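You operate a simulated robot arm through the tools that you are given. There is no shell and no other tool. Be economical: measure what you need, move in short steps, check, and stop when the job is done.

The job below is to be done with a simulated two-armed robot. You get a single attempt, and the scene is never put back.

JOB
On the assembly bench top, fold the cloth in half.

Only the result counts: the job must be done as asked and must still hold three seconds after the hand-in. Knocking over, shifting, dropping, spilling or breaking anything else fails it. Flat cloth is picked up by pressing the open fingertips on it (5 to 10 N) and closing them slowly along it; thin cloth reads only 2 to 8 mm in the jaws.

ROBOT AND FRAMES
Two 7-joint arms with two-finger parallel grippers on one trunk, on a base that drives. Base frame: it is fixed to the floor where the robot stands at the start and does not move with it; the origin is under the middle of the robot, x ahead of it, y to its left, z up; the surface under the hand at the start is at about z = 80. Units: cm, degrees, N and s.
The left shoulder is at the start at [7, 16.3, 109.5], the right one opposite. With the tool pointing down near the work surface each hand reaches from about 40 to 88 cm from the robot's upright axis, wherever it stands, measured 20 degrees to its own side. Places, roughly: assembly bench top [60, -30, 80]. Payload 3.43 kg a hand.
The tool frame of a hand sits at the grasp point between the pads (the TCP): z along the fingers, y along the line on which they close. The tips reach 3.4 cm beyond it. The gripper opens to 12.8 cm. The fingers are 2.4 cm wide and 1.2 cm thick; the gripper's body (4.8 by 13 cm) begins 9.6 cm behind the TCP.
Orientation is that of the tool frame in the base frame, as a unit quaternion [w, x, y, z]. With the fingers straight down and closing along the base's y, the tool's x points along the base's -x, its y along +y and its z along -z.

CONTROLS
- The arms move only by the tool nudge_tool. It takes "left_targets", "right_targets" or both (then of equal length, played together; a hand with none holds still); each is a list of rows, each a list of 6 numbers: the shift along the tool's x, y, z in cm, then the turn, a rotation vector about the tool's x, y, z in degrees. In form: [[tx, ty, tz, wx, wy, wz], ...]. A call has 1 to 20 rows; each row is the pose to reach, as a shift and turn from the pose commanded when the call began, along the tool's axes at that moment. "left_jaw" and "right_jaw" are, for a hand that has rows, the gripper command, from -1 (shut) to 1 (fully open), values between in proportion, set as the call begins (left out, the last holds). A row lasts 0.2 s, in which the tool goes at most 5 cm and 8.6 degrees; a call with a longer step from one row to the next is refused whole, and so is a gripper value outside its range. A pose out of reach is approached as far as the arm can. The call stops where the force on the tool passes 40 N (or 10 N more than at its start, if that is more) or the arm is blocked; 0.2 s more then pass. The fingers move at their own pace (about 15.3 cm/s each) and stop on an object; they squeeze with about 41 N. The grip force told is the motor's: it shows also when the fingers shut on nothing. Time passes only in rows, and 0.2 s behind the last, so rows that repeat a pose let the fingers close. It gives the time, the measured TCP pose, the force on the tool (base axes), the opening and the grip force at its end, in the units of the frame above (readings bear some noise), with the torque about the TCP (base axes, N m) and any sound that the robot's microphone picked up.
- Cameras (640 x 400 px; columns grow to the right, rows downward): "scene" is now at [11.66, 1.86, 131.77]; the picture's right is [0.35, -0.94, -0.00], its down [-0.60, -0.22, -0.77] and it looks along [0.72, 0.27, -0.64] (base axes); focal length 262 px, centre (320, 200). "left" rides on the left gripper at [7.6, 1.1, -16] in its tool frame; the picture's right is [-0.15, 0.99, 0.00], its down [-0.88, -0.13, -0.45] and it looks along [-0.45, -0.07, 0.89] (tool axes); focal length 234 px, centre (320, 200). "right" rides on the right gripper at [7.6, -1.1, -16] in its tool frame; the picture's right is [0.15, 0.99, 0.00], its down [-0.88, 0.13, -0.46] and it looks along [-0.45, 0.07, 0.89] (tool axes); focal length 234 px, centre (320, 200). There is no depth. A picture from a camera that has moved, and an enlarged one, comes with that camera's place and axes in the base frame and with its lens. The place of the scene camera against the robot may be out by one fixed shift of up to 1.8 cm in any direction.
- grab_frame(camera): a new picture of that camera. No time passes.
- move_column(by): slides the trunk up (or, below 0, down) by that many cm; the arms and the scene camera ride with it, the base frame stays. It gives what a move gives, with no picture.
- roll_base(legs): drives the robot by 1 to 6 legs, each [ahead, left, turn to the left] in cm, cm and degrees, along the robot's own axes; the way and the turn of a leg run together, so that a leg with both is an arc; at most 150 cm and 180 degrees a leg. The arms and the cameras ride along, it lands a little off, and it stops where it bumps. It gives what a move gives.
- aim_head(pan, tilt): turns the head with the scene camera to pan (to the left, within 86 degrees either way) and tilt (down, from -29 to 69), counted from straight ahead of the robot. It gives what a move gives.
- enlarge(camera, box): a new picture of the part [left, top, right, bottom] of that camera's present view, enlarged. No time passes.
- sign_off(): hands the job in; it is judged then, once.

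Go step by step. Nothing tells you exact positions but the pictures and the camera data: compare them with the known pose of the tool, close in by small moves and look again before you grip or let go. The budget is 120 turns and 92 pictures, counting those below and the enlarged ones. Unless the task says otherwise, let go and move clear before handing in.

The tools are called after "Call:" as name(argument=value, ...) on one line, values as JSON. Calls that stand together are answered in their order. nudge_tool: Moves the arms, as the interface text tells. Its arguments: {"type":"object","properties":{"left_targets":{"type":"array"},"left_jaw":{"type":"number"},"right_targets":{"type":"array"},"right_jaw":{"type":"number"}},"required":[]} The other tools are called the same way: move_column (by) slides the trunk up or down; roll_base (legs) drives the base; aim_head (pan, tilt) turns the head that bears the scene camera; grab_frame (camera) takes a picture; enlarge (camera, box) takes an enlarged picture of a part of a camera's view; sign_off () hands the job in.

At the start:

```text
clock: 0.0
left_eef_pos: [34.27, 36.51, 89.36]
left_tool_rot: [-0.087, -0.019, 0.996, -0.013]
left_wrist_force: [0.7, 0.7, 0.0]
left_moment: [-0.02, -0.03, 0.0]
left_gripper_width: 12.82
left_grasp_force: 0.1
right_eef_pos: [69.83, -8.76, 95.33]
right_tool_rot: [0.0, 0.0, 1.0, 0.0]
right_wrist_force: [0.1, 0.1, 0.5]
right_moment: [-0.02, 0.0, 0.01]
right_gripper_width: 12.78
right_grasp_force: 0.0
trunk travel left (down, up): [-57.5, 36.5]
robot x, y, heading: [-0.18, 0.01, -0.1]
head pan, tilt: [20.3, 39.9]
```

scene: 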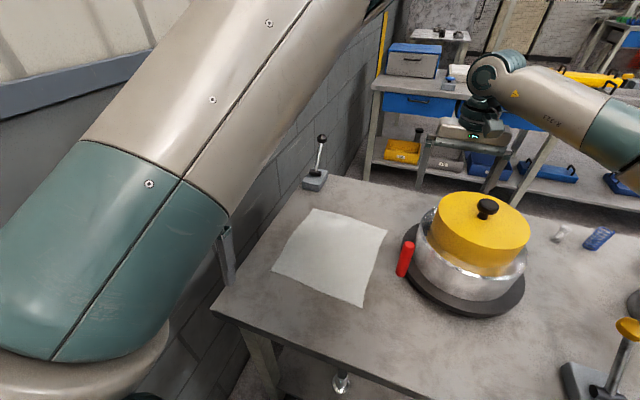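
right: 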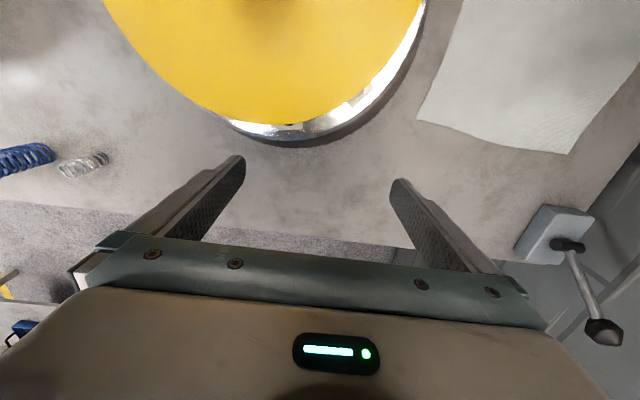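
left: 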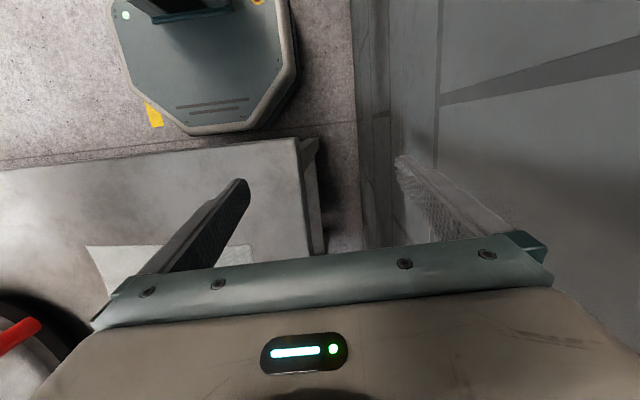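

The cloth is roughly 23 × 22 cm with its centre near [53, 14]. The pot and a red item stand just to its right, near y = -3. I'll look closer before moving anything.

Call:
enlarge(camera="scene", box=[210, 120, 550, 332])

Call:
nudge_tool(left_targets=[[0, 0, -4, 0, -5, 1], [0, 0, -8, -1.5, -10, 2.2], [0, 0, -12, -1.5, -10, 2.2], [0, 0, -15, -1.5, -10, 2.2]], right_targets=[[0, 0, -4, 0, 0, 0], [0, 0, -8, 0, 0, 0], [0, 0, -12, 0, 0, 0], [0, 0, -16, 0, 0, 0]])

```text
1.88 times, centred on (380, 226) of scene
camera zoom: at [11.66, 1.86, 131.77], right [0.35, -0.94, 0.0], down [-0.6, -0.22, -0.77], along [0.72, 0.27, -0.64], focal length 493 px, centre (207, 151)
```

zoom: 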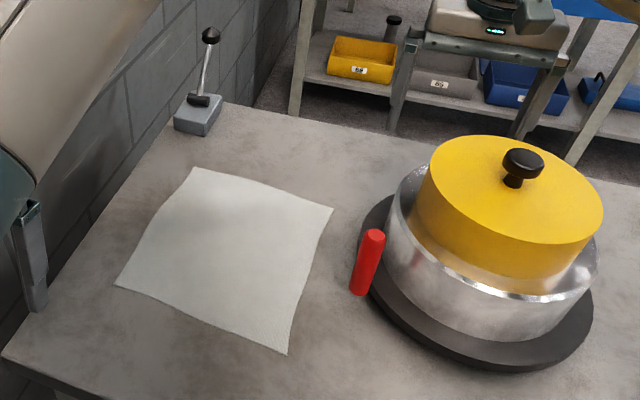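

```text
clock: 0.7
left_eef_pos: [31.78, 37.45, 91.28]
left_tool_rot: [-0.118, -0.022, 0.993, -0.016]
left_wrist_force: [-0.4, 1.0, 0.6]
left_moment: [-0.01, 0.01, -0.04]
left_gripper_width: 12.79
left_grasp_force: 0.1
right_eef_pos: [69.94, -8.66, 104.07]
right_tool_rot: [0.0, 0.001, 1.0, 0.0]
right_wrist_force: [0.1, -0.8, 0.4]
right_moment: [-0.01, 0.02, 0.01]
right_gripper_width: 12.78
right_grasp_force: 0.1
trunk travel left (down, up): [-57.5, 36.5]
robot x, y, heading: [-0.15, -0.12, 0.2]
head pan, tilt: [20.3, 39.9]
stopped in row 3 (left hand): the arm was blocked; the commanded pose is now the measured one
```

The left arm is cramped close to the body. I'll move it forward and inward over empty bench, and lift the right hand clear of the pot.

Call:
nudge_tool(left_targets=[[-2.8, -2.2, -1.2, 0, 0, 0], [-5.6, -4.5, -2.4, 0, 0, 0], [-8.4, -6.7, -3.6, 0, 0, 0], [-11.2, -9, -4.8, 0, 0, 0], [-11.2, -9, -4.8, 0, 0, 0]], right_targets=[[0, 0, -3, 0, 0, 0], [0, 0, -6, 0, 0, 0], [0, 0, -9, 0, 0, 0], [0, 0, -10, 0, 0, 0], [0, 0, -10, 0, 0, 0]])

```text
clock: 1.4
left_eef_pos: [34.68, 33.75, 87.41]
left_tool_rot: [-0.198, -0.037, 0.979, -0.022]
left_wrist_force: [0.5, 0.3, 0.8]
left_moment: [0.0, -0.01, 0.0]
left_gripper_width: 12.77
left_grasp_force: 0.1
right_eef_pos: [69.82, -8.66, 110.36]
right_tool_rot: [0.0, 0.0, 1.0, 0.001]
right_wrist_force: [0.0, -0.1, 0.0]
right_moment: [-0.02, 0.0, 0.01]
right_gripper_width: 12.81
right_grasp_force: 0.1
trunk travel left (down, up): [-57.5, 36.5]
robot x, y, heading: [0.13, 0.12, 0.0]
head pan, tilt: [20.3, 39.9]
stopped in row 3 (left hand): the arm was blocked; the commanded pose is now the measured one
```

The left arm is physically hindered, probably by the wall on the left. I'll look at it.

Call:
aim_head(pan=60, tilt=35)

Call:
grab_frame(camera="scene")

Call:
grab_frame(camera="left")

```text
clock: 2.4
left_eef_pos: [34.67, 33.86, 87.5]
left_tool_rot: [-0.198, -0.035, 0.979, -0.021]
left_wrist_force: [0.9, -0.3, 0.0]
left_moment: [0.02, -0.02, 0.03]
left_gripper_width: 12.79
left_grasp_force: 0.0
right_eef_pos: [69.85, -8.66, 110.26]
right_tool_rot: [-0.001, 0.0, 1.0, -0.001]
right_wrist_force: [0.2, -0.1, -1.6]
right_moment: [-0.03, 0.0, -0.01]
right_gripper_width: 12.82
right_grasp_force: 0.1
trunk travel left (down, up): [-57.5, 36.5]
robot x, y, heading: [-0.32, 0.2, -0.2]
head pan, tilt: [60.0, 35.0]
```

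```text
87 pictures are left
camera scene: at [8.06, 6.55, 132.52], right [0.87, -0.5, 0.0], down [-0.29, -0.5, -0.82], along [0.41, 0.71, -0.57], focal length 262 px, centre (320, 200)
```

scene: 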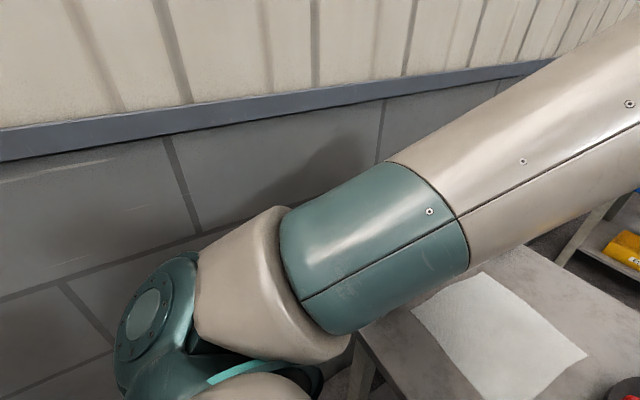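

```text
86 pictures are left
camera left: at [33.77, 35.52, 105.09], right [0.06, 0.99, -0.08], down [1.0, -0.05, 0.08], along [0.08, -0.09, -0.99], focal length 234 px, centre (320, 200)
```

left: 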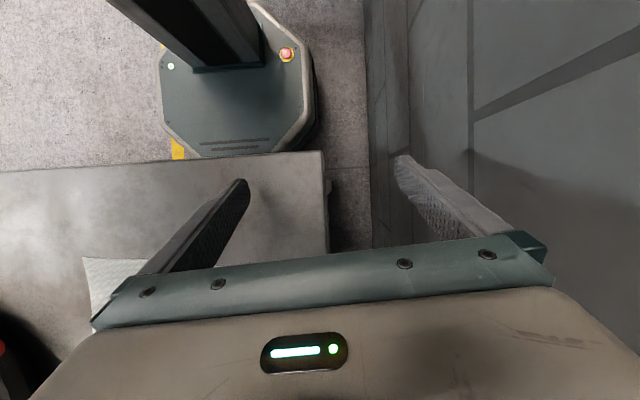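

The left elbow is jammed near the wall at about y = 47. I'll shift the base right and a bit back, with both hands staying above everything.

Call:
roll_base(legs=[[0, -8, 0], [-8, 0, 0]])

Call:
aim_head(pan=25, tilt=40)

Call:
grab_frame(camera="scene")

```text
clock: 4.1
left_eef_pos: [26.68, 25.91, 87.59]
left_tool_rot: [-0.197, -0.035, 0.98, -0.021]
left_wrist_force: [-0.8, 0.7, -0.3]
left_moment: [0.02, -0.05, -0.01]
left_gripper_width: 12.81
left_grasp_force: 0.1
right_eef_pos: [61.88, -16.66, 110.36]
right_tool_rot: [0.001, 0.0, 1.0, 0.0]
right_wrist_force: [-1.3, 0.8, 0.2]
right_moment: [-0.01, -0.03, 0.0]
right_gripper_width: 12.8
right_grasp_force: 0.1
trunk travel left (down, up): [-57.5, 36.5]
robot x, y, heading: [-7.62, -7.96, -0.1]
head pan, tilt: [60.0, 35.0]
```

```text
clock: 5.1
left_eef_pos: [26.76, 25.97, 87.44]
left_tool_rot: [-0.198, -0.038, 0.979, -0.022]
left_wrist_force: [0.3, 0.3, -0.4]
left_moment: [0.0, -0.01, -0.03]
left_gripper_width: 12.79
left_grasp_force: 0.1
right_eef_pos: [61.95, -16.64, 110.39]
right_tool_rot: [0.0, 0.0, 1.0, 0.001]
right_wrist_force: [-0.3, 0.3, 0.2]
right_moment: [0.03, -0.02, 0.0]
right_gripper_width: 12.79
right_grasp_force: 0.1
trunk travel left (down, up): [-57.5, 36.5]
robot x, y, heading: [-7.79, -7.79, 0.1]
head pan, tilt: [25.0, 40.0]
```

```text
85 pictures are left
camera scene: at [3.48, -5.39, 131.76], right [0.42, -0.91, 0.0], down [-0.58, -0.27, -0.77], along [0.69, 0.32, -0.64], focal length 262 px, centre (320, 200)
```

scene: 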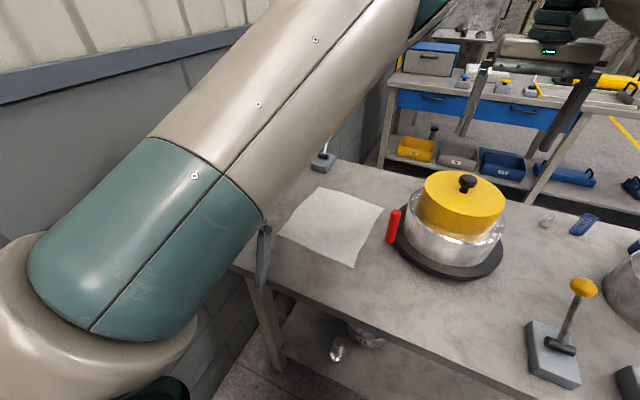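

Call:
nudge_tool(left_targets=[[-2.7, -0.5, -2.5, 0, 0, 0], [-5.4, -1, -5, 0, 0, 0], [-8.1, -1.5, -7.5, 0, 0, 0], [-10.9, -2, -10.1, 0, 0, 0], [-10.9, -2, -10.1, 0, -7, 0], [-10.9, -2, -10.1, 0, -14, 0], [-10.9, -2, -10.1, 0, -22, 0]])

```text
clock: 6.9
left_eef_pos: [38.07, 26.25, 87.48]
left_tool_rot: [-0.069, -0.057, 0.996, -0.02]
left_wrist_force: [-0.7, -0.2, -0.3]
left_moment: [-0.04, 0.0, -0.03]
left_gripper_width: 12.8
left_grasp_force: 0.1
right_eef_pos: [61.92, -16.57, 110.42]
right_tool_rot: [0.0, 0.0, 1.0, -0.001]
right_wrist_force: [-0.6, 0.1, -0.3]
right_moment: [-0.05, -0.02, 0.02]
right_gripper_width: 12.81
right_grasp_force: 0.1
trunk travel left (down, up): [-57.5, 36.5]
robot x, y, heading: [-7.63, -7.88, -0.0]
head pan, tilt: [25.0, 40.0]
stopped in row 7 (left hand): the arm was blocked; the commanded pose is now the measured one
```

Call:
nudge_tool(left_targets=[[-3, -1, 0, 0, 0, 0], [-6, -2, 0, 0, 0, 0], [-9, -3, 0, 0, 0, 0], [-12, -4, 0, 0, 0, 0], [-12, -4, -2, 0, 0, 0], [-12, -4, -4, 0, 0, 0]])

Call:
grab_frame(camera="scene")

Call:
grab_frame(camera="left")

```text
clock: 8.3
left_eef_pos: [51.11, 23.64, 90.02]
left_tool_rot: [-0.068, -0.055, 0.996, -0.018]
left_wrist_force: [-0.1, 0.3, 0.4]
left_moment: [-0.02, -0.01, 0.0]
left_gripper_width: 12.8
left_grasp_force: 0.0
right_eef_pos: [61.97, -16.66, 110.37]
right_tool_rot: [0.0, 0.001, 1.0, 0.0]
right_wrist_force: [-0.4, 0.1, -0.3]
right_moment: [0.0, -0.03, 0.05]
right_gripper_width: 12.79
right_grasp_force: 0.0
trunk travel left (down, up): [-57.5, 36.5]
robot x, y, heading: [-7.84, -7.67, -0.1]
head pan, tilt: [25.0, 40.0]
```

```text
84 pictures are left
camera scene: at [3.51, -5.41, 131.76], right [0.42, -0.91, 0.0], down [-0.58, -0.27, -0.77], along [0.69, 0.32, -0.64], focal length 262 px, centre (320, 200)
```

scene: 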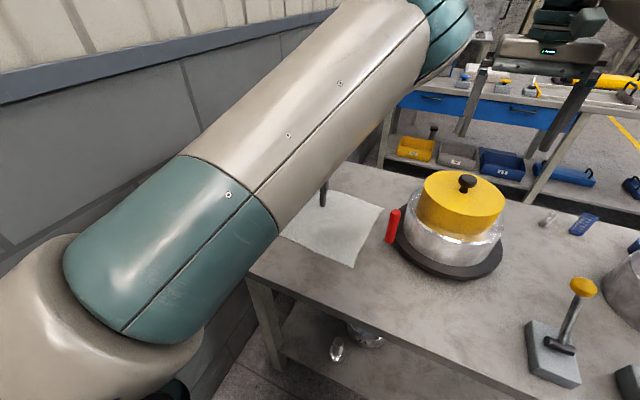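

```text
83 pictures are left
camera left: at [45.5, 24.72, 106.76], right [0.03, 1.0, -0.05], down [0.94, -0.02, 0.33], along [0.33, -0.06, -0.94], focal length 234 px, centre (320, 200)
```

left: 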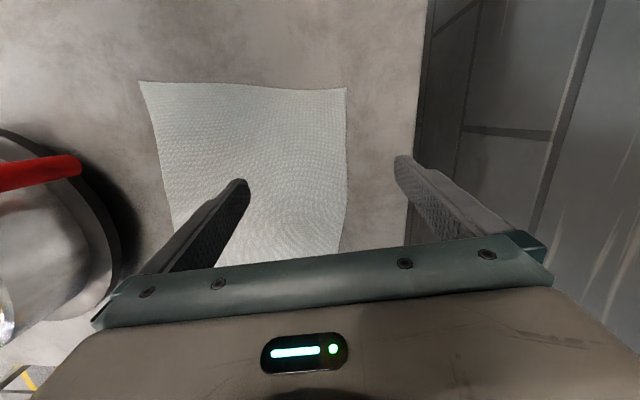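

Left hand is now over the cloth and free. The near corners come out at D ≈ [42.5, 26] and C ≈ [41, 4]; the red stick stands upright at about [49.5, -3]. I'll bring the left hand over D and the right hand high over C.

Call:
nudge_tool(left_targets=[[2, 0, 0, -0.7, -2.6, 2], [4, 0, 0, -1.4, -5.2, 4], [6, 0, 0, -2, -7.8, 6.3], [7, 0, 0, -2, -7.8, 6.3], [7, 0, 0, -2, -7.8, 6.3]])

Call:
nudge_tool(right_targets=[[4, 0, 0, 0, 0, 0], [8, 1, 0, 0, 0, 0], [12, 4, 0, 0, 0, 0], [14, 8, 0, 0, 0, 0], [16, 12, 0, 0, 0, 0], [18, 16, 0, 0, 0, 0], [19, 19, 0, 0, 0, 0], [19, 21, 0, 0, 0, 0], [19, 21, 0, 0, 0, 0]])

Call:
grab_frame(camera="scene")

```text
clock: 9.7
left_eef_pos: [41.17, 24.03, 85.54]
left_tool_rot: [-0.06, -0.016, 0.998, -0.008]
left_wrist_force: [0.1, 0.0, 0.1]
left_moment: [-0.01, -0.02, 0.0]
left_gripper_width: 12.79
left_grasp_force: 0.2
right_eef_pos: [61.95, -16.75, 110.34]
right_tool_rot: [0.0, 0.0, 1.0, 0.0]
right_wrist_force: [0.1, -0.4, 0.0]
right_moment: [-0.05, -0.03, -0.01]
right_gripper_width: 12.82
right_grasp_force: 0.1
trunk travel left (down, up): [-57.5, 36.5]
robot x, y, heading: [-7.83, -7.75, 0.2]
head pan, tilt: [25.0, 40.0]
stopped in row 5 (left hand): the arm was blocked; the commanded pose is now the measured one
```

```text
clock: 11.2
left_eef_pos: [41.33, 24.37, 85.55]
left_tool_rot: [-0.058, -0.018, 0.998, -0.008]
left_wrist_force: [-0.1, -0.4, -0.1]
left_moment: [0.01, -0.03, 0.02]
left_gripper_width: 12.81
left_grasp_force: 0.0
right_eef_pos: [44.13, -1.01, 110.38]
right_tool_rot: [-0.002, -0.003, 1.0, -0.002]
right_wrist_force: [-1.1, -3.0, -6.3]
right_moment: [0.48, -0.73, 0.21]
right_gripper_width: 12.82
right_grasp_force: 0.0
trunk travel left (down, up): [-57.5, 36.5]
robot x, y, heading: [-7.64, -7.83, 0.2]
head pan, tilt: [25.0, 40.0]
stopped in row 7 (right hand): the force on the tool passed its limit at 76 N (the readings are from after the stop); the commanded pose is now the measured one
```

```text
82 pictures are left
camera scene: at [3.48, -5.27, 131.76], right [0.42, -0.91, 0.0], down [-0.58, -0.27, -0.77], along [0.69, 0.32, -0.64], focal length 262 px, centre (320, 200)
```

scene: 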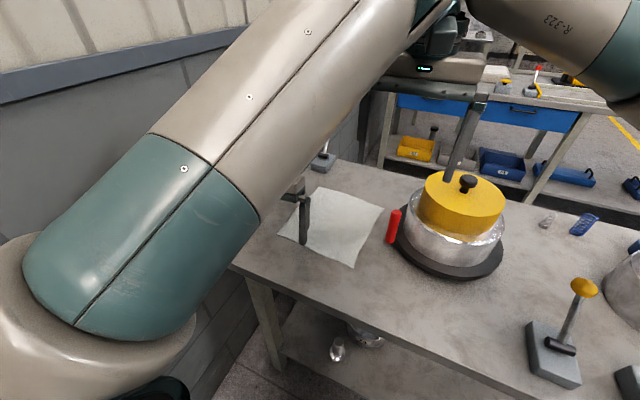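

The right gripper touched the left arm's forearm, so space is tight with the left arm folded. I'll back the right hand off and raise the trunk to unfold the arms.

Call:
nudge_tool(right_targets=[[0, -4, 0, 0, 0, 0], [0, -8, 0, 0, 0, 0], [0, -8, 0, 0, 0, 0]])

Call:
move_column(by=20)

Call:
grab_frame(camera="scene")

```text
clock: 12.0
left_eef_pos: [41.4, 24.27, 85.62]
left_tool_rot: [-0.058, -0.018, 0.998, -0.008]
left_wrist_force: [-0.3, -0.2, 0.6]
left_moment: [-0.01, 0.02, 0.01]
left_gripper_width: 12.79
left_grasp_force: 0.1
right_eef_pos: [44.27, -8.97, 110.37]
right_tool_rot: [-0.002, -0.004, 1.0, -0.001]
right_wrist_force: [-0.6, 0.9, -0.2]
right_moment: [-0.04, 0.01, 0.02]
right_gripper_width: 12.78
right_grasp_force: 0.1
trunk travel left (down, up): [-57.5, 36.5]
robot x, y, heading: [-7.56, -7.54, -0.1]
head pan, tilt: [25.0, 40.0]
```

```text
clock: 14.1
left_eef_pos: [41.41, 24.14, 105.64]
left_tool_rot: [-0.059, -0.018, 0.998, -0.008]
left_wrist_force: [0.3, -0.4, -0.3]
left_moment: [-0.03, 0.01, 0.0]
left_gripper_width: 12.79
left_grasp_force: 0.1
right_eef_pos: [44.37, -9.19, 130.36]
right_tool_rot: [-0.001, -0.004, 1.0, 0.0]
right_wrist_force: [0.5, 0.5, -0.3]
right_moment: [0.04, 0.02, -0.03]
right_gripper_width: 12.82
right_grasp_force: 0.0
trunk travel left (down, up): [-77.5, 16.5]
robot x, y, heading: [-8.13, -7.82, -0.3]
head pan, tilt: [25.0, 40.0]
```

```text
81 pictures are left
camera scene: at [3.53, -5.39, 151.76], right [0.42, -0.91, 0.0], down [-0.58, -0.27, -0.77], along [0.69, 0.32, -0.64], focal length 262 px, centre (320, 200)
```

scene: 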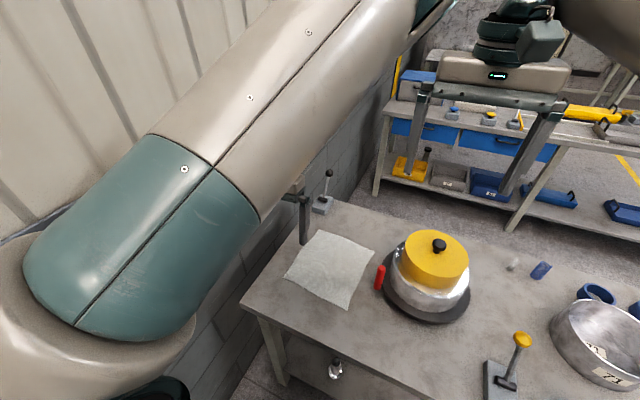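

Call:
nudge_tool(left_targets=[[0, 0, 4, 0, 0, 0], [0, 0, 8, 0, 0, 0], [0, 0, 12, 0, -3, 1], [0, 0, 15, -1, -6.8, 2], [0, 0, 15, -1, -6.8, 2]])

Call:
grab_frame(camera="scene")

```text
clock: 15.0
left_eef_pos: [40.16, 24.03, 93.97]
left_tool_rot: [-0.03, -0.009, 0.999, -0.007]
left_wrist_force: [0.4, -0.1, -0.2]
left_moment: [-0.04, -0.03, 0.01]
left_gripper_width: 12.8
left_grasp_force: 0.1
right_eef_pos: [44.62, -9.43, 130.04]
right_tool_rot: [-0.001, 0.005, 1.0, -0.004]
right_wrist_force: [1.4, 0.4, 0.0]
right_moment: [-0.05, 0.08, -0.04]
right_gripper_width: 12.8
right_grasp_force: 0.1
trunk travel left (down, up): [-77.5, 16.5]
robot x, y, heading: [-8.24, -7.61, 0.1]
head pan, tilt: [25.0, 40.0]
stopped in row 4 (right hand): the force on the tool passed its limit at 47 N (the readings are from after the stop); the commanded pose is now the measured one
```

```text
80 pictures are left
camera scene: at [3.56, -5.4, 151.76], right [0.42, -0.91, 0.0], down [-0.58, -0.27, -0.77], along [0.69, 0.32, -0.64], focal length 262 px, centre (320, 200)
```

scene: 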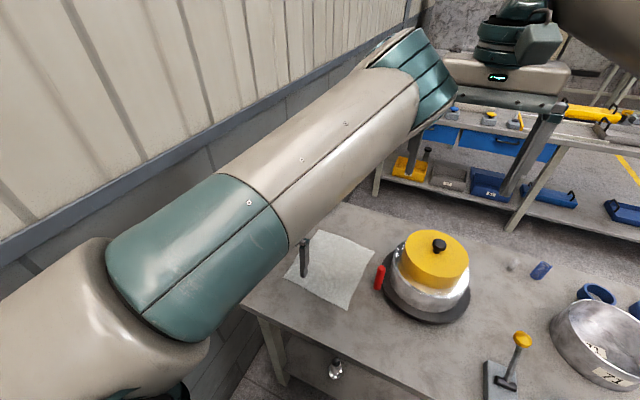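

The left elbow points inward at close range. It's better to grip the far corners with the arms extended, then fold by rolling the base backward. First I'll clear the right hand, then extend the left arm.

Call:
nudge_tool(right_targets=[[0, -4, 0, 0, 0, 0], [0, -8, 0, 0, 0, 0], [0, -12, 0, 0, 0, 0], [0, -12, 0, 0, 0, 0]])

Call:
nudge_tool(left_targets=[[-3, 0, -2, 0, -1, 0], [-6, 0, -4, -1, -2, 1], [-9, 0, -6, -1, -3, 1], [-12, 0, -8, -1, -3.4, 1], [-15, 0, -9, -1, -3.4, 1], [-18, 0, -10, -1, -3.4, 1], [-21, 0, -11, -1, -3.4, 1], [-21, 0, -11, -1, -3.4, 1]])

Call:
grab_frame(camera="scene")

```text
clock: 16.0
left_eef_pos: [40.26, 23.86, 94.03]
left_tool_rot: [-0.031, -0.008, 0.999, -0.007]
left_wrist_force: [0.3, 0.6, 0.3]
left_moment: [-0.02, -0.01, -0.02]
left_gripper_width: 12.78
left_grasp_force: 0.2
right_eef_pos: [44.52, -21.19, 130.06]
right_tool_rot: [-0.002, 0.003, 1.0, -0.004]
right_wrist_force: [-0.4, 1.4, 0.1]
right_moment: [-0.04, -0.02, -0.03]
right_gripper_width: 12.8
right_grasp_force: 0.1
trunk travel left (down, up): [-77.5, 16.5]
robot x, y, heading: [-7.68, -7.68, 0.2]
head pan, tilt: [25.0, 40.0]
```

```text
clock: 17.8
left_eef_pos: [61.71, 24.36, 103.67]
left_tool_rot: [0.0, 0.0, 1.0, 0.003]
left_wrist_force: [-0.1, -0.6, 0.4]
left_moment: [0.03, -0.02, 0.01]
left_gripper_width: 12.81
left_grasp_force: 0.1
right_eef_pos: [44.56, -21.18, 130.14]
right_tool_rot: [-0.002, 0.004, 1.0, -0.003]
right_wrist_force: [-0.4, 0.8, -0.5]
right_moment: [-0.03, 0.0, -0.01]
right_gripper_width: 12.78
right_grasp_force: 0.2
trunk travel left (down, up): [-77.5, 16.5]
robot x, y, heading: [-8.08, -7.81, -0.0]
head pan, tilt: [25.0, 40.0]
```

```text
79 pictures are left
camera scene: at [3.46, -5.4, 151.77], right [0.42, -0.91, 0.0], down [-0.58, -0.27, -0.77], along [0.69, 0.32, -0.64], focal length 262 px, centre (320, 200)
```

scene: 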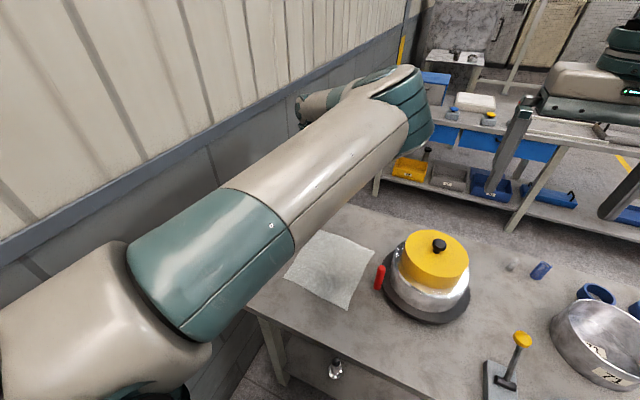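

Call:
nudge_tool(left_targets=[[0, -1, 3, 0, 0, 0], [0, -2, 6, 0, 0, 0], [0, -3, 9, 0, 0, 0], [0, -3, 12, 0, 0, 0], [0, -3, 12, 0, 0, 0]], left_jaw=-0.3)

Call:
nudge_tool(right_targets=[[-4, 0, 0, 0, 0, 0], [-8, 0, 1, 0, 0, 0], [-12, 1, 2, 0, 0, 0], [-16, 2, 4, 0, 0, 0], [-20, 4, 6, 0, 0, 0], [-22, 8, 8, 0, 0, 0], [-22, 12, 10, 0, 0, 0], [-22, 16, 12, 0, 0, 0], [-20, 20, 14, 0, 0, 0], [-19, 24, 16, 0, 0, 0], [-19, 26, 18, 0, 0, 0], [-19, 26, 18, 0, 0, 0]], right_jaw=-0.3)

Call:
grab_frame(camera="left")

Call:
grab_frame(camera="right")

Call:
grab_frame(camera="scene")

```text
clock: 19.0
left_eef_pos: [61.75, 21.48, 91.7]
left_tool_rot: [0.0, 0.0, 1.0, 0.002]
left_wrist_force: [-0.8, 1.1, 0.0]
left_moment: [-0.04, -0.01, -0.01]
left_gripper_width: 4.44
left_grasp_force: 0.1
right_eef_pos: [44.47, -21.38, 129.99]
right_tool_rot: [-0.001, 0.005, 1.0, -0.002]
right_wrist_force: [0.4, -0.3, 0.2]
right_moment: [0.01, 0.01, -0.01]
right_gripper_width: 12.82
right_grasp_force: 0.2
trunk travel left (down, up): [-77.5, 16.5]
robot x, y, heading: [-7.62, -8.02, 0.1]
head pan, tilt: [25.0, 40.0]
```

```text
clock: 21.6
left_eef_pos: [61.73, 21.38, 91.73]
left_tool_rot: [0.0, 0.0, 1.0, 0.002]
left_wrist_force: [0.6, -0.9, 0.6]
left_moment: [-0.04, -0.02, 0.02]
left_gripper_width: 4.5
left_grasp_force: 0.1
right_eef_pos: [63.56, 4.38, 111.84]
right_tool_rot: [-0.002, 0.004, 1.0, -0.002]
right_wrist_force: [0.5, -0.3, 0.9]
right_moment: [0.02, -0.03, 0.01]
right_gripper_width: 4.48
right_grasp_force: 0.0
trunk travel left (down, up): [-77.5, 16.5]
robot x, y, heading: [-7.74, -8.48, -0.3]
head pan, tilt: [25.0, 40.0]
```

```text
78 pictures are left
camera left: at [54.16, 22.56, 107.68], right [0.15, 0.99, 0.0], down [0.88, -0.13, 0.45], along [0.45, -0.06, -0.89], focal length 234 px, centre (320, 200)
```

left: 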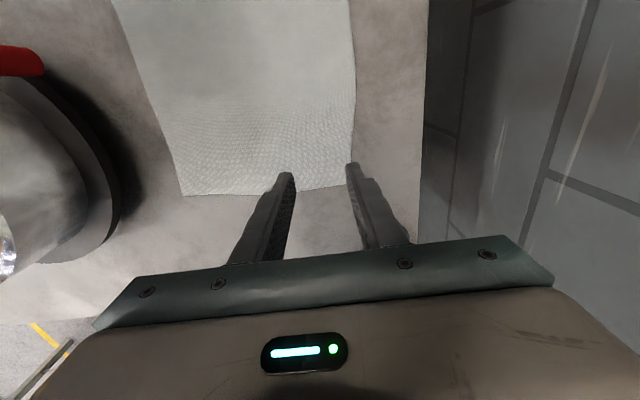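

```text
77 pictures are left
camera right: at [56.14, 3.23, 127.85], right [-0.14, 0.99, 0.0], down [0.88, 0.13, 0.45], along [0.45, 0.06, -0.89], focal length 234 px, centre (320, 200)
```

right: 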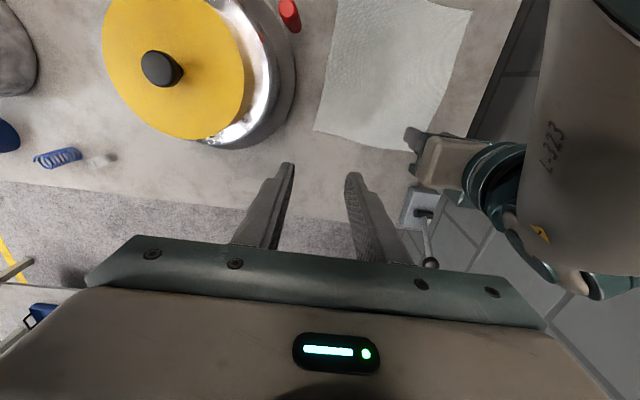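

```text
76 pictures are left
camera scene: at [3.5, -5.49, 151.77], right [0.42, -0.91, 0.0], down [-0.58, -0.27, -0.77], along [0.69, 0.32, -0.64], focal length 262 px, centre (320, 200)
```

scene: 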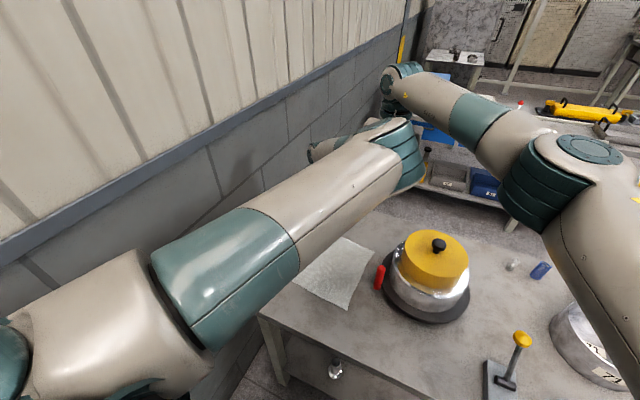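

Far corners: A ≈ [66.5, 24.8] and B ≈ [64.8, 2.9]. I'll hover both hands a few cm above their grasp points.

Call:
nudge_tool(left_targets=[[-1, 0, 1, 0, 0, 0], [-2, 0, 2, 0, 0, 0], [-3, -0.2, 3, 0, 0, 0], [-3, -0.2, 4, 0, 0, 0], [-3, -0.2, 5, 0, 0, 0], [-3, -0.2, 5, 0, 0, 0], [-3, -0.2, 5, 0, 0, 0]], right_targets=[[0, 1, 4, 0, 0, 0], [0, 2.2, 8, 0, 0, 0], [0.2, 2.2, 12, 0, 0, 0], [0.2, 2.2, 16, 0, 0, 0], [0.2, 2.2, 20, 0, 0, 0], [0.2, 2.2, 23, 0, 0, 0], [0.2, 2.2, 25, 0, 0, 0]])

Call:
grab_frame(camera="left")

Call:
grab_frame(camera="right")

```text
clock: 23.2
left_eef_pos: [64.91, 21.08, 86.7]
left_tool_rot: [-0.001, 0.001, 1.0, 0.003]
left_wrist_force: [0.5, 0.3, 0.7]
left_moment: [0.03, 0.03, 0.03]
left_gripper_width: 4.47
left_grasp_force: 0.1
right_eef_pos: [62.9, 5.82, 86.92]
right_tool_rot: [-0.002, 0.003, 1.0, -0.002]
right_wrist_force: [1.0, -0.2, -0.6]
right_moment: [-0.02, -0.01, -0.05]
right_gripper_width: 4.49
right_grasp_force: 0.1
right hand out of reach, approached as far as the arm can: row 7
trunk travel left (down, up): [-77.5, 16.5]
robot x, y, heading: [-7.89, -8.33, 0.1]
head pan, tilt: [25.0, 40.0]
```

```text
75 pictures are left
camera left: at [57.26, 22.22, 102.64], right [0.15, 0.99, 0.0], down [0.88, -0.13, 0.45], along [0.45, -0.06, -0.89], focal length 234 px, centre (320, 200)
```

left: 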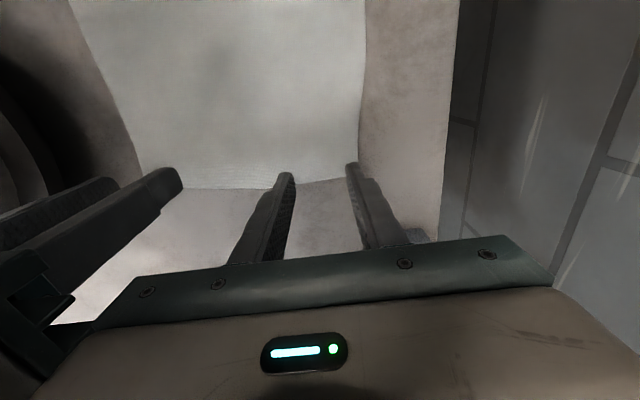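

```text
74 pictures are left
camera right: at [55.37, 4.61, 103.01], right [-0.14, 0.99, 0.0], down [0.88, 0.13, 0.45], along [0.45, 0.06, -0.89], focal length 234 px, centre (320, 200)
```

right: 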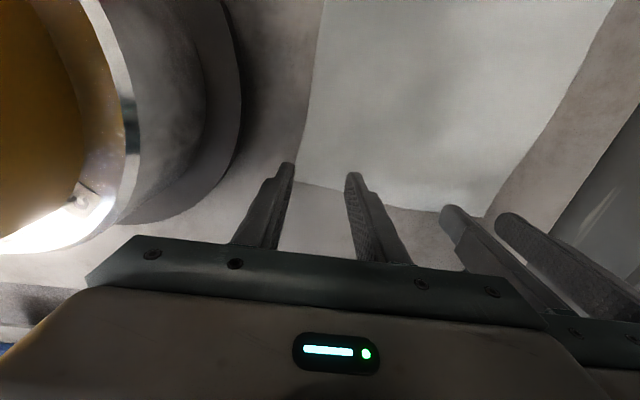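

The right hand is at its reach limit at this trunk height. I'll lift both hands and lower the trunk to match.

Call:
nudge_tool(left_targets=[[0, 0, -4, 0, 0, 0], [0, 0, -8, 0, 0, 0], [0, 0, -12, 0, 0, 0], [0, 0, -14, 0, 0, 0], [0, 0, -14, 0, 0, 0]], right_targets=[[0, 0, -4, 0, 0, 0], [0, 0, -8, 0, 0, 0], [0, 0, -12, 0, 0, 0], [0, 0, -14, 0, 0, 0], [0, 0, -14, 0, 0, 0]])

Call:
move_column(by=-14)

```text
clock: 24.4
left_eef_pos: [64.76, 21.23, 100.52]
left_tool_rot: [-0.001, 0.0, 1.0, 0.002]
left_wrist_force: [0.5, 0.3, 0.0]
left_moment: [-0.03, 0.02, -0.01]
left_gripper_width: 4.48
left_grasp_force: 0.1
right_eef_pos: [62.8, 5.8, 101.0]
right_tool_rot: [-0.001, 0.004, 1.0, -0.003]
right_wrist_force: [0.2, 0.9, 0.3]
right_moment: [0.0, -0.02, 0.02]
right_gripper_width: 4.47
right_grasp_force: 0.1
trunk travel left (down, up): [-77.5, 16.5]
robot x, y, heading: [-7.25, -7.71, -0.3]
head pan, tilt: [25.0, 40.0]
```

```text
clock: 26.1
left_eef_pos: [64.67, 21.16, 86.71]
left_tool_rot: [0.0, 0.001, 1.0, 0.002]
left_wrist_force: [0.6, 0.0, 0.1]
left_moment: [0.03, 0.0, 0.02]
left_gripper_width: 4.48
left_grasp_force: 0.0
right_eef_pos: [62.84, 5.89, 87.09]
right_tool_rot: [-0.001, 0.004, 1.0, -0.003]
right_wrist_force: [0.2, -0.5, -0.3]
right_moment: [-0.05, 0.0, 0.0]
right_gripper_width: 4.47
right_grasp_force: 0.1
trunk travel left (down, up): [-63.5, 30.5]
robot x, y, heading: [-8.17, -8.09, -0.1]
head pan, tilt: [25.0, 40.0]
```

Call:
nudge_tool(left_targets=[[0, 0.2, 1, 0, 0, 0], [0, 0.2, 2, 0, 0, 0], [0, 0.2, 2.8, 0, 0, 0], [0, 0.2, 2.8, 0, 0, 0]], right_targets=[[-0.6, 0.7, 1, 0, 0, 0], [-0.6, 0.7, 2, 0, 0, 0], [-0.6, 0.7, 3.1, 0, 0, 0], [-0.6, 0.7, 3.1, 0, 0, 0]])

Call:
grab_frame(camera="left")

Call:
grab_frame(camera="right")

```text
clock: 27.1
left_eef_pos: [64.74, 21.36, 83.87]
left_tool_rot: [0.001, 0.001, 1.0, 0.002]
left_wrist_force: [-0.5, 0.2, -0.4]
left_moment: [0.02, 0.04, -0.05]
left_gripper_width: 4.47
left_grasp_force: 0.1
right_eef_pos: [63.38, 6.63, 83.92]
right_tool_rot: [-0.002, 0.003, 1.0, -0.003]
right_wrist_force: [-0.7, -0.2, 0.6]
right_moment: [0.02, 0.0, -0.02]
right_gripper_width: 4.49
right_grasp_force: 0.0
trunk travel left (down, up): [-63.5, 30.5]
robot x, y, heading: [-7.98, -7.95, -0.1]
head pan, tilt: [25.0, 40.0]
```

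```text
73 pictures are left
camera left: at [57.2, 22.58, 99.87], right [0.15, 0.99, 0.0], down [0.88, -0.13, 0.45], along [0.45, -0.06, -0.89], focal length 234 px, centre (320, 200)
```

left: 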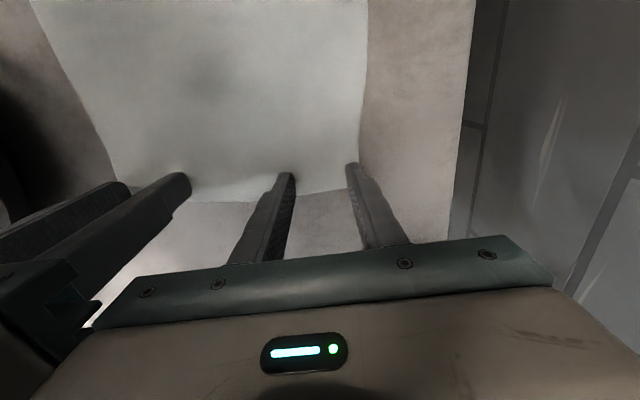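

```text
72 pictures are left
camera right: at [55.92, 5.47, 100.04], right [-0.14, 0.99, -0.01], down [0.88, 0.13, 0.45], along [0.45, 0.06, -0.89], focal length 234 px, centre (320, 200)
```

right: 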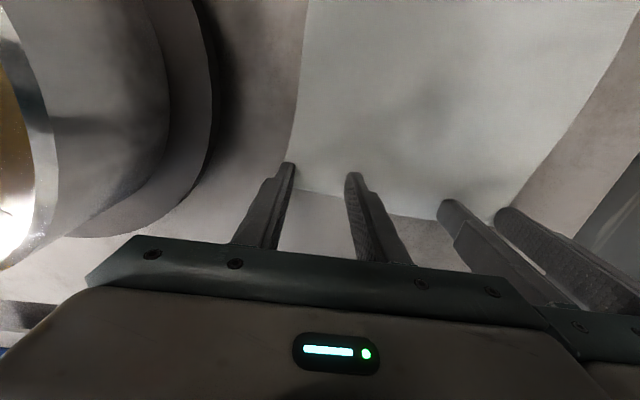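

Call:
nudge_tool(left_targets=[[1, -0.6, 0, 0, 0, 0], [1, -0.6, 0.2, 0, 0, 0], [1, -0.6, 0.4, 0, 0, 0], [1, -0.6, 0.6, 0, 0, 0], [1, -0.6, 0.6, 0, 0, 0]], right_targets=[[0.8, 0.6, 0, 0, 0, 0], [0.8, 0.6, 0.2, 0, 0, 0], [0.8, 0.6, 0.4, 0, 0, 0], [0.8, 0.6, 0.6, 0, 0, 0], [0.8, 0.6, 0.6, 0, 0, 0]])

```text
clock: 28.3
left_eef_pos: [63.8, 20.74, 83.43]
left_tool_rot: [0.002, 0.0, 1.0, 0.003]
left_wrist_force: [2.8, 0.3, 12.7]
left_moment: [-0.21, -0.07, 0.05]
left_gripper_width: 4.48
left_grasp_force: 0.0
right_eef_pos: [62.52, 7.09, 83.63]
right_tool_rot: [0.0, 0.004, 1.0, -0.002]
right_wrist_force: [0.1, 0.9, 3.4]
right_moment: [0.04, -0.03, -0.01]
right_gripper_width: 4.47
right_grasp_force: 0.0
trunk travel left (down, up): [-63.5, 30.5]
robot x, y, heading: [-8.03, -8.05, -0.1]
head pan, tilt: [25.0, 40.0]
```

Call:
nudge_tool(left_targets=[[0, 0, -0.1, 0, 0, 0], [0, 0, -0.1, 0, 0, 0]], right_targets=[[0, 0, 0.12, 0, 0, 0], [0, 0, 0.12, 0, 0, 0]])

Call:
nudge_tool(left_targets=[[0, 0, 0, 0, 0, 0], [0, 0, 0, 0, 0, 0]], right_targets=[[0, 0, 0, 0, 0, 0], [0, 0, 0, 0, 0, 0]], left_jaw=-0.42, right_jaw=-0.42)

```text
clock: 28.9
left_eef_pos: [63.69, 20.78, 83.54]
left_tool_rot: [0.0, 0.0, 1.0, 0.001]
left_wrist_force: [2.0, 1.4, 5.7]
left_moment: [-0.04, -0.07, 0.04]
left_gripper_width: 4.46
left_grasp_force: 0.0
right_eef_pos: [62.6, 7.18, 83.61]
right_tool_rot: [0.0, 0.005, 1.0, -0.003]
right_wrist_force: [2.3, 0.2, 14.4]
right_moment: [0.36, -0.12, -0.03]
right_gripper_width: 4.48
right_grasp_force: 0.0
trunk travel left (down, up): [-63.5, 30.5]
robot x, y, heading: [-7.7, -8.2, -0.1]
head pan, tilt: [25.0, 40.0]
```

```text
clock: 29.5
left_eef_pos: [63.6, 20.82, 83.49]
left_tool_rot: [-0.001, 0.0, 1.0, 0.001]
left_wrist_force: [0.3, -0.1, 1.0]
left_moment: [-0.04, -0.01, 0.02]
left_gripper_width: 3.69
left_grasp_force: 0.1
right_eef_pos: [62.36, 7.16, 83.52]
right_tool_rot: [0.0, 0.005, 1.0, -0.002]
right_wrist_force: [-0.2, 0.4, 22.1]
right_moment: [0.37, -0.07, 0.05]
right_gripper_width: 3.65
right_grasp_force: 0.1
trunk travel left (down, up): [-63.5, 30.5]
robot x, y, heading: [-7.85, -8.04, 0.1]
head pan, tilt: [25.0, 40.0]
```

Call:
nudge_tool(left_targets=[[0, 0, 0.06, 0, 0, 0], [0, 0, 0.06, 0, 0, 0]], right_targets=[[0, 0, -0.12, 0, 0, 0], [0, 0, -0.12, 0, 0, 0]])

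Call:
nudge_tool(left_targets=[[0, 0, 0, 0, 0, 0], [0, 0, 0, 0, 0, 0]], right_targets=[[0, 0, 0, 0, 0, 0], [0, 0, 0, 0, 0, 0]], left_jaw=-0.55, right_jaw=-0.55)

Call:
grab_frame(camera="left")

Call:
grab_frame(camera="right")

```text
clock: 30.1
left_eef_pos: [63.6, 20.78, 83.43]
left_tool_rot: [0.001, -0.001, 1.0, 0.001]
left_wrist_force: [-0.9, -0.8, 5.7]
left_moment: [-0.07, 0.04, 0.01]
left_gripper_width: 3.68
left_grasp_force: 0.0
right_eef_pos: [62.47, 7.09, 83.52]
right_tool_rot: [-0.001, 0.005, 1.0, -0.003]
right_wrist_force: [0.8, 0.8, 14.0]
right_moment: [0.32, -0.12, -0.04]
right_gripper_width: 3.72
right_grasp_force: 0.2
trunk travel left (down, up): [-63.5, 30.5]
robot x, y, heading: [-7.5, -8.11, -0.0]
head pan, tilt: [25.0, 40.0]
```

```text
clock: 30.7
left_eef_pos: [63.52, 20.83, 83.54]
left_tool_rot: [0.0, 0.0, 1.0, 0.002]
left_wrist_force: [2.7, 0.1, 7.6]
left_moment: [-0.09, -0.03, 0.0]
left_gripper_width: 2.85
left_grasp_force: 0.0
right_eef_pos: [62.46, 7.13, 83.46]
right_tool_rot: [-0.001, 0.004, 1.0, -0.003]
right_wrist_force: [-1.3, 1.3, 12.3]
right_moment: [0.19, 0.02, 0.07]
right_gripper_width: 2.86
right_grasp_force: 0.1
trunk travel left (down, up): [-63.5, 30.5]
robot x, y, heading: [-7.93, -7.99, -0.1]
head pan, tilt: [25.0, 40.0]
```

```text
71 pictures are left
camera left: at [56.05, 21.92, 99.46], right [0.15, 0.99, 0.0], down [0.88, -0.13, 0.46], along [0.45, -0.06, -0.89], focal length 234 px, centre (320, 200)
```

left: 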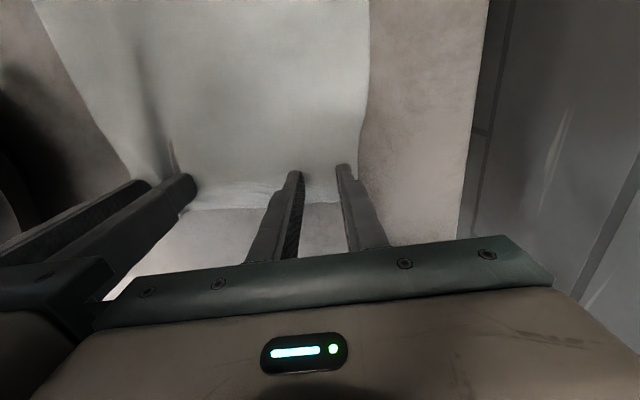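

```text
70 pictures are left
camera right: at [54.97, 6.01, 99.56], right [-0.14, 0.99, -0.01], down [0.88, 0.13, 0.45], along [0.45, 0.06, -0.89], focal length 234 px, centre (320, 200)
```

right: 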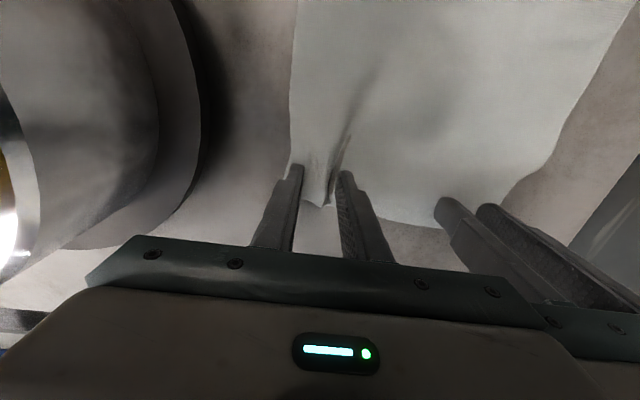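

The cloth is bunching nicely between the right fingers. I'll keep closing both gradually with a bit more pressure on the left.

Call:
nudge_tool(left_targets=[[0, 0, 0.06, 0, 0, 0], [0, 0, 0.06, 0, 0, 0]], right_targets=[[0, 0, 0, 0, 0, 0], [0, 0, 0, 0, 0, 0]], left_jaw=-0.68, right_jaw=-0.68)

Call:
nudge_tool(left_targets=[[0, 0, 0, 0, 0, 0], [0, 0, 0, 0, 0, 0]], right_targets=[[0, 0, 0, 0, 0, 0], [0, 0, 0, 0, 0, 0]], left_jaw=-0.8, right_jaw=-0.8)

Call:
grab_frame(camera="left")

Call:
grab_frame(camera="right")

```text
clock: 31.3
left_eef_pos: [63.56, 20.77, 83.48]
left_tool_rot: [0.001, 0.001, 1.0, 0.003]
left_wrist_force: [-0.8, -0.6, 14.8]
left_moment: [-0.09, 0.01, 0.01]
left_gripper_width: 1.99
left_grasp_force: 0.1
right_eef_pos: [62.5, 7.07, 83.5]
right_tool_rot: [-0.001, 0.004, 1.0, -0.002]
right_wrist_force: [-0.3, 0.1, 7.5]
right_moment: [0.07, -0.04, -0.01]
right_gripper_width: 2.02
right_grasp_force: 0.0
trunk travel left (down, up): [-63.5, 30.5]
robot x, y, heading: [-7.96, -7.71, 0.0]
head pan, tilt: [25.0, 40.0]
```

```text
clock: 31.9
left_eef_pos: [63.68, 20.79, 83.46]
left_tool_rot: [0.001, 0.001, 1.0, 0.002]
left_wrist_force: [0.8, -2.0, 18.4]
left_moment: [-0.07, -0.02, -0.03]
left_gripper_width: 1.22
left_grasp_force: 0.0
right_eef_pos: [62.41, 7.15, 83.5]
right_tool_rot: [0.0, 0.004, 1.0, -0.003]
right_wrist_force: [0.0, 0.6, 4.1]
right_moment: [0.07, 0.0, 0.02]
right_gripper_width: 1.3
right_grasp_force: 0.1
trunk travel left (down, up): [-63.5, 30.5]
robot x, y, heading: [-7.71, -8.03, -0.2]
head pan, tilt: [25.0, 40.0]
```

```text
69 pictures are left
camera left: at [56.05, 21.9, 99.45], right [0.15, 0.99, 0.01], down [0.88, -0.13, 0.46], along [0.45, -0.06, -0.89], focal length 234 px, centre (320, 200)
```

left: 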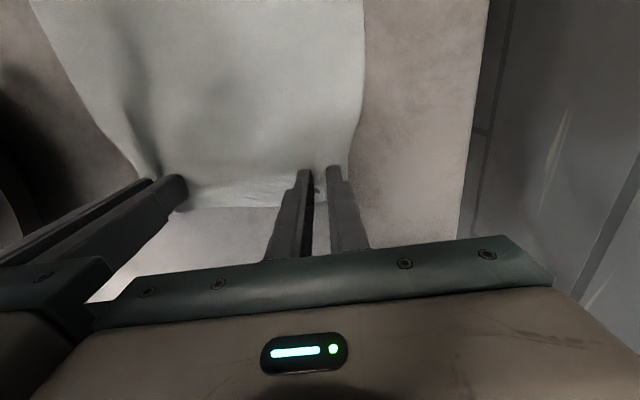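

```text
68 pictures are left
camera right: at [54.96, 5.98, 99.57], right [-0.14, 0.99, -0.01], down [0.88, 0.13, 0.45], along [0.45, 0.06, -0.89], focal length 234 px, centre (320, 200)
```

right: 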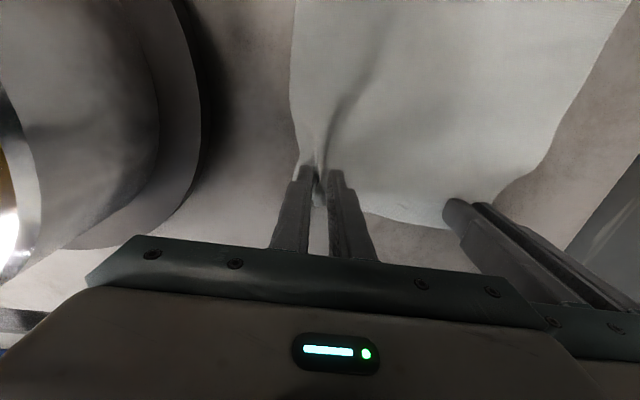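

Call:
nudge_tool(left_targets=[[0, 0, 0, 0, 0, 0], [0, 0, 0, 0, 0, 0], [0, 0, 0, 0, 0, 0]], right_targets=[[0, 0, 0, 0, 0, 0], [0, 0, 0, 0, 0, 0], [0, 0, 0, 0, 0, 0]], left_jaw=-1, right_jaw=-1)

Call:
nudge_tool(left_targets=[[0, 0, -1, 0, 0, 0], [0, 0, -2, 0, 0, 0], [0, 0, -2, 0, 0, 0]], right_targets=[[0, 0, -1, 0, 0, 0], [0, 0, -2, 0, 0, 0], [0, 0, -2, 0, 0, 0]])

Call:
grab_frame(camera="left")

Call:
grab_frame(camera="right")

```text
clock: 32.7
left_eef_pos: [63.76, 20.65, 83.56]
left_tool_rot: [0.001, 0.001, 1.0, 0.002]
left_wrist_force: [1.5, -7.9, 23.1]
left_moment: [-0.21, -0.03, -0.05]
left_gripper_width: 0.16
left_grasp_force: 36.4
right_eef_pos: [62.27, 7.14, 83.57]
right_tool_rot: [0.0, 0.004, 1.0, -0.002]
right_wrist_force: [0.3, 11.3, 3.5]
right_moment: [0.35, -0.06, 0.08]
right_gripper_width: 0.19
right_grasp_force: 36.9
trunk travel left (down, up): [-63.5, 30.5]
robot x, y, heading: [-8.0, -7.79, -0.4]
head pan, tilt: [25.0, 40.0]
```

```text
clock: 33.5
left_eef_pos: [63.72, 20.71, 85.12]
left_tool_rot: [-0.002, 0.0, 1.0, 0.001]
left_wrist_force: [0.3, -8.8, -0.2]
left_moment: [-0.27, 0.07, -0.05]
left_gripper_width: 0.13
left_grasp_force: 36.2
right_eef_pos: [62.68, 7.19, 85.17]
right_tool_rot: [-0.003, 0.005, 1.0, -0.004]
right_wrist_force: [1.2, 8.8, -0.7]
right_moment: [0.26, -0.04, 0.07]
right_gripper_width: 0.19
right_grasp_force: 36.7
trunk travel left (down, up): [-63.5, 30.5]
robot x, y, heading: [-7.95, -8.01, 0.2]
head pan, tilt: [25.0, 40.0]
```

```text
67 pictures are left
camera left: at [56.22, 21.97, 101.1], right [0.15, 0.99, 0.0], down [0.88, -0.13, 0.45], along [0.45, -0.07, -0.89], focal length 234 px, centre (320, 200)
```

left: 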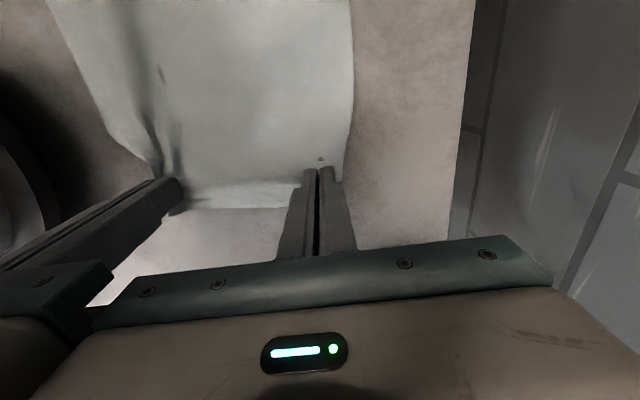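

```text
66 pictures are left
camera right: at [55.2, 6.1, 101.34], right [-0.14, 0.99, -0.01], down [0.88, 0.13, 0.45], along [0.45, 0.06, -0.89], focal length 234 px, centre (320, 200)
```

right: 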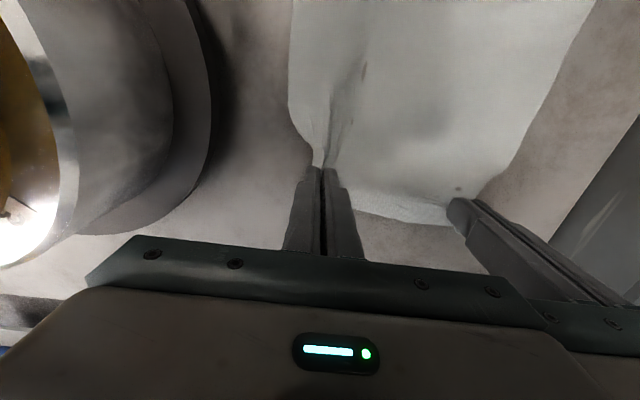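

The opposing forces along y suggest both hands hold the cloth, with it taut between them. I'll ease the hands together slightly and lift further to check.

Call:
nudge_tool(left_targets=[[0, -0.4, -1, 0, 0, 0], [0, -0.4, -2, 0, 0, 0], [0, -0.4, -3, 0, 0, 0], [0, -0.4, -3, 0, 0, 0]], right_targets=[[0, 0.4, -1, 0, 0, 0], [0, 0.4, -2, 0, 0, 0], [0, 0.4, -3, 0, 0, 0], [0, 0.4, -3, 0, 0, 0]])

Call:
grab_frame(camera="left")

Call:
grab_frame(camera="right")

```text
clock: 34.5
left_eef_pos: [63.87, 20.58, 88.22]
left_tool_rot: [0.0, -0.002, 1.0, 0.003]
left_wrist_force: [5.4, 22.6, 0.7]
left_moment: [-3.67, 0.95, -0.17]
left_gripper_width: 0.13
left_grasp_force: 36.7
right_eef_pos: [62.66, 7.37, 88.37]
right_tool_rot: [-0.002, 0.005, 1.0, -0.005]
right_wrist_force: [-5.3, -22.0, -1.2]
right_moment: [3.51, -0.94, 0.74]
right_gripper_width: 0.2
right_grasp_force: 36.3
trunk travel left (down, up): [-63.5, 30.5]
robot x, y, heading: [-7.87, -8.0, -0.1]
head pan, tilt: [25.0, 40.0]
```

```text
65 pictures are left
camera left: at [56.22, 21.72, 104.24], right [0.14, 0.99, 0.01], down [0.88, -0.13, 0.45], along [0.45, -0.06, -0.89], focal length 234 px, centre (320, 200)
```

left: 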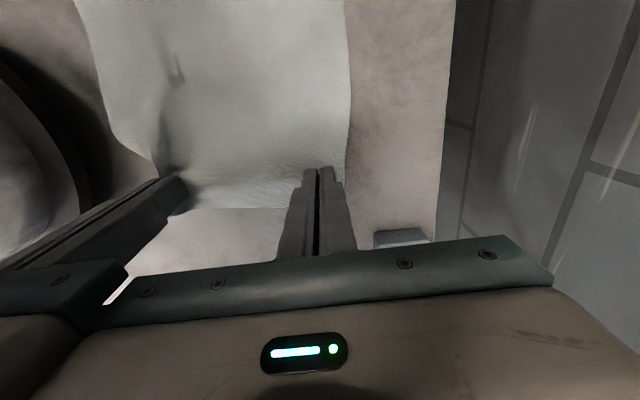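

```text
64 pictures are left
camera right: at [55.29, 6.35, 104.4], right [-0.14, 0.99, -0.01], down [0.88, 0.13, 0.45], along [0.45, 0.06, -0.89], focal length 234 px, centre (320, 200)
```

right: 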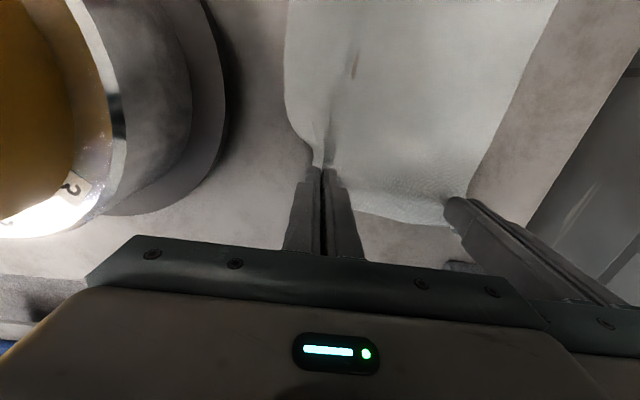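

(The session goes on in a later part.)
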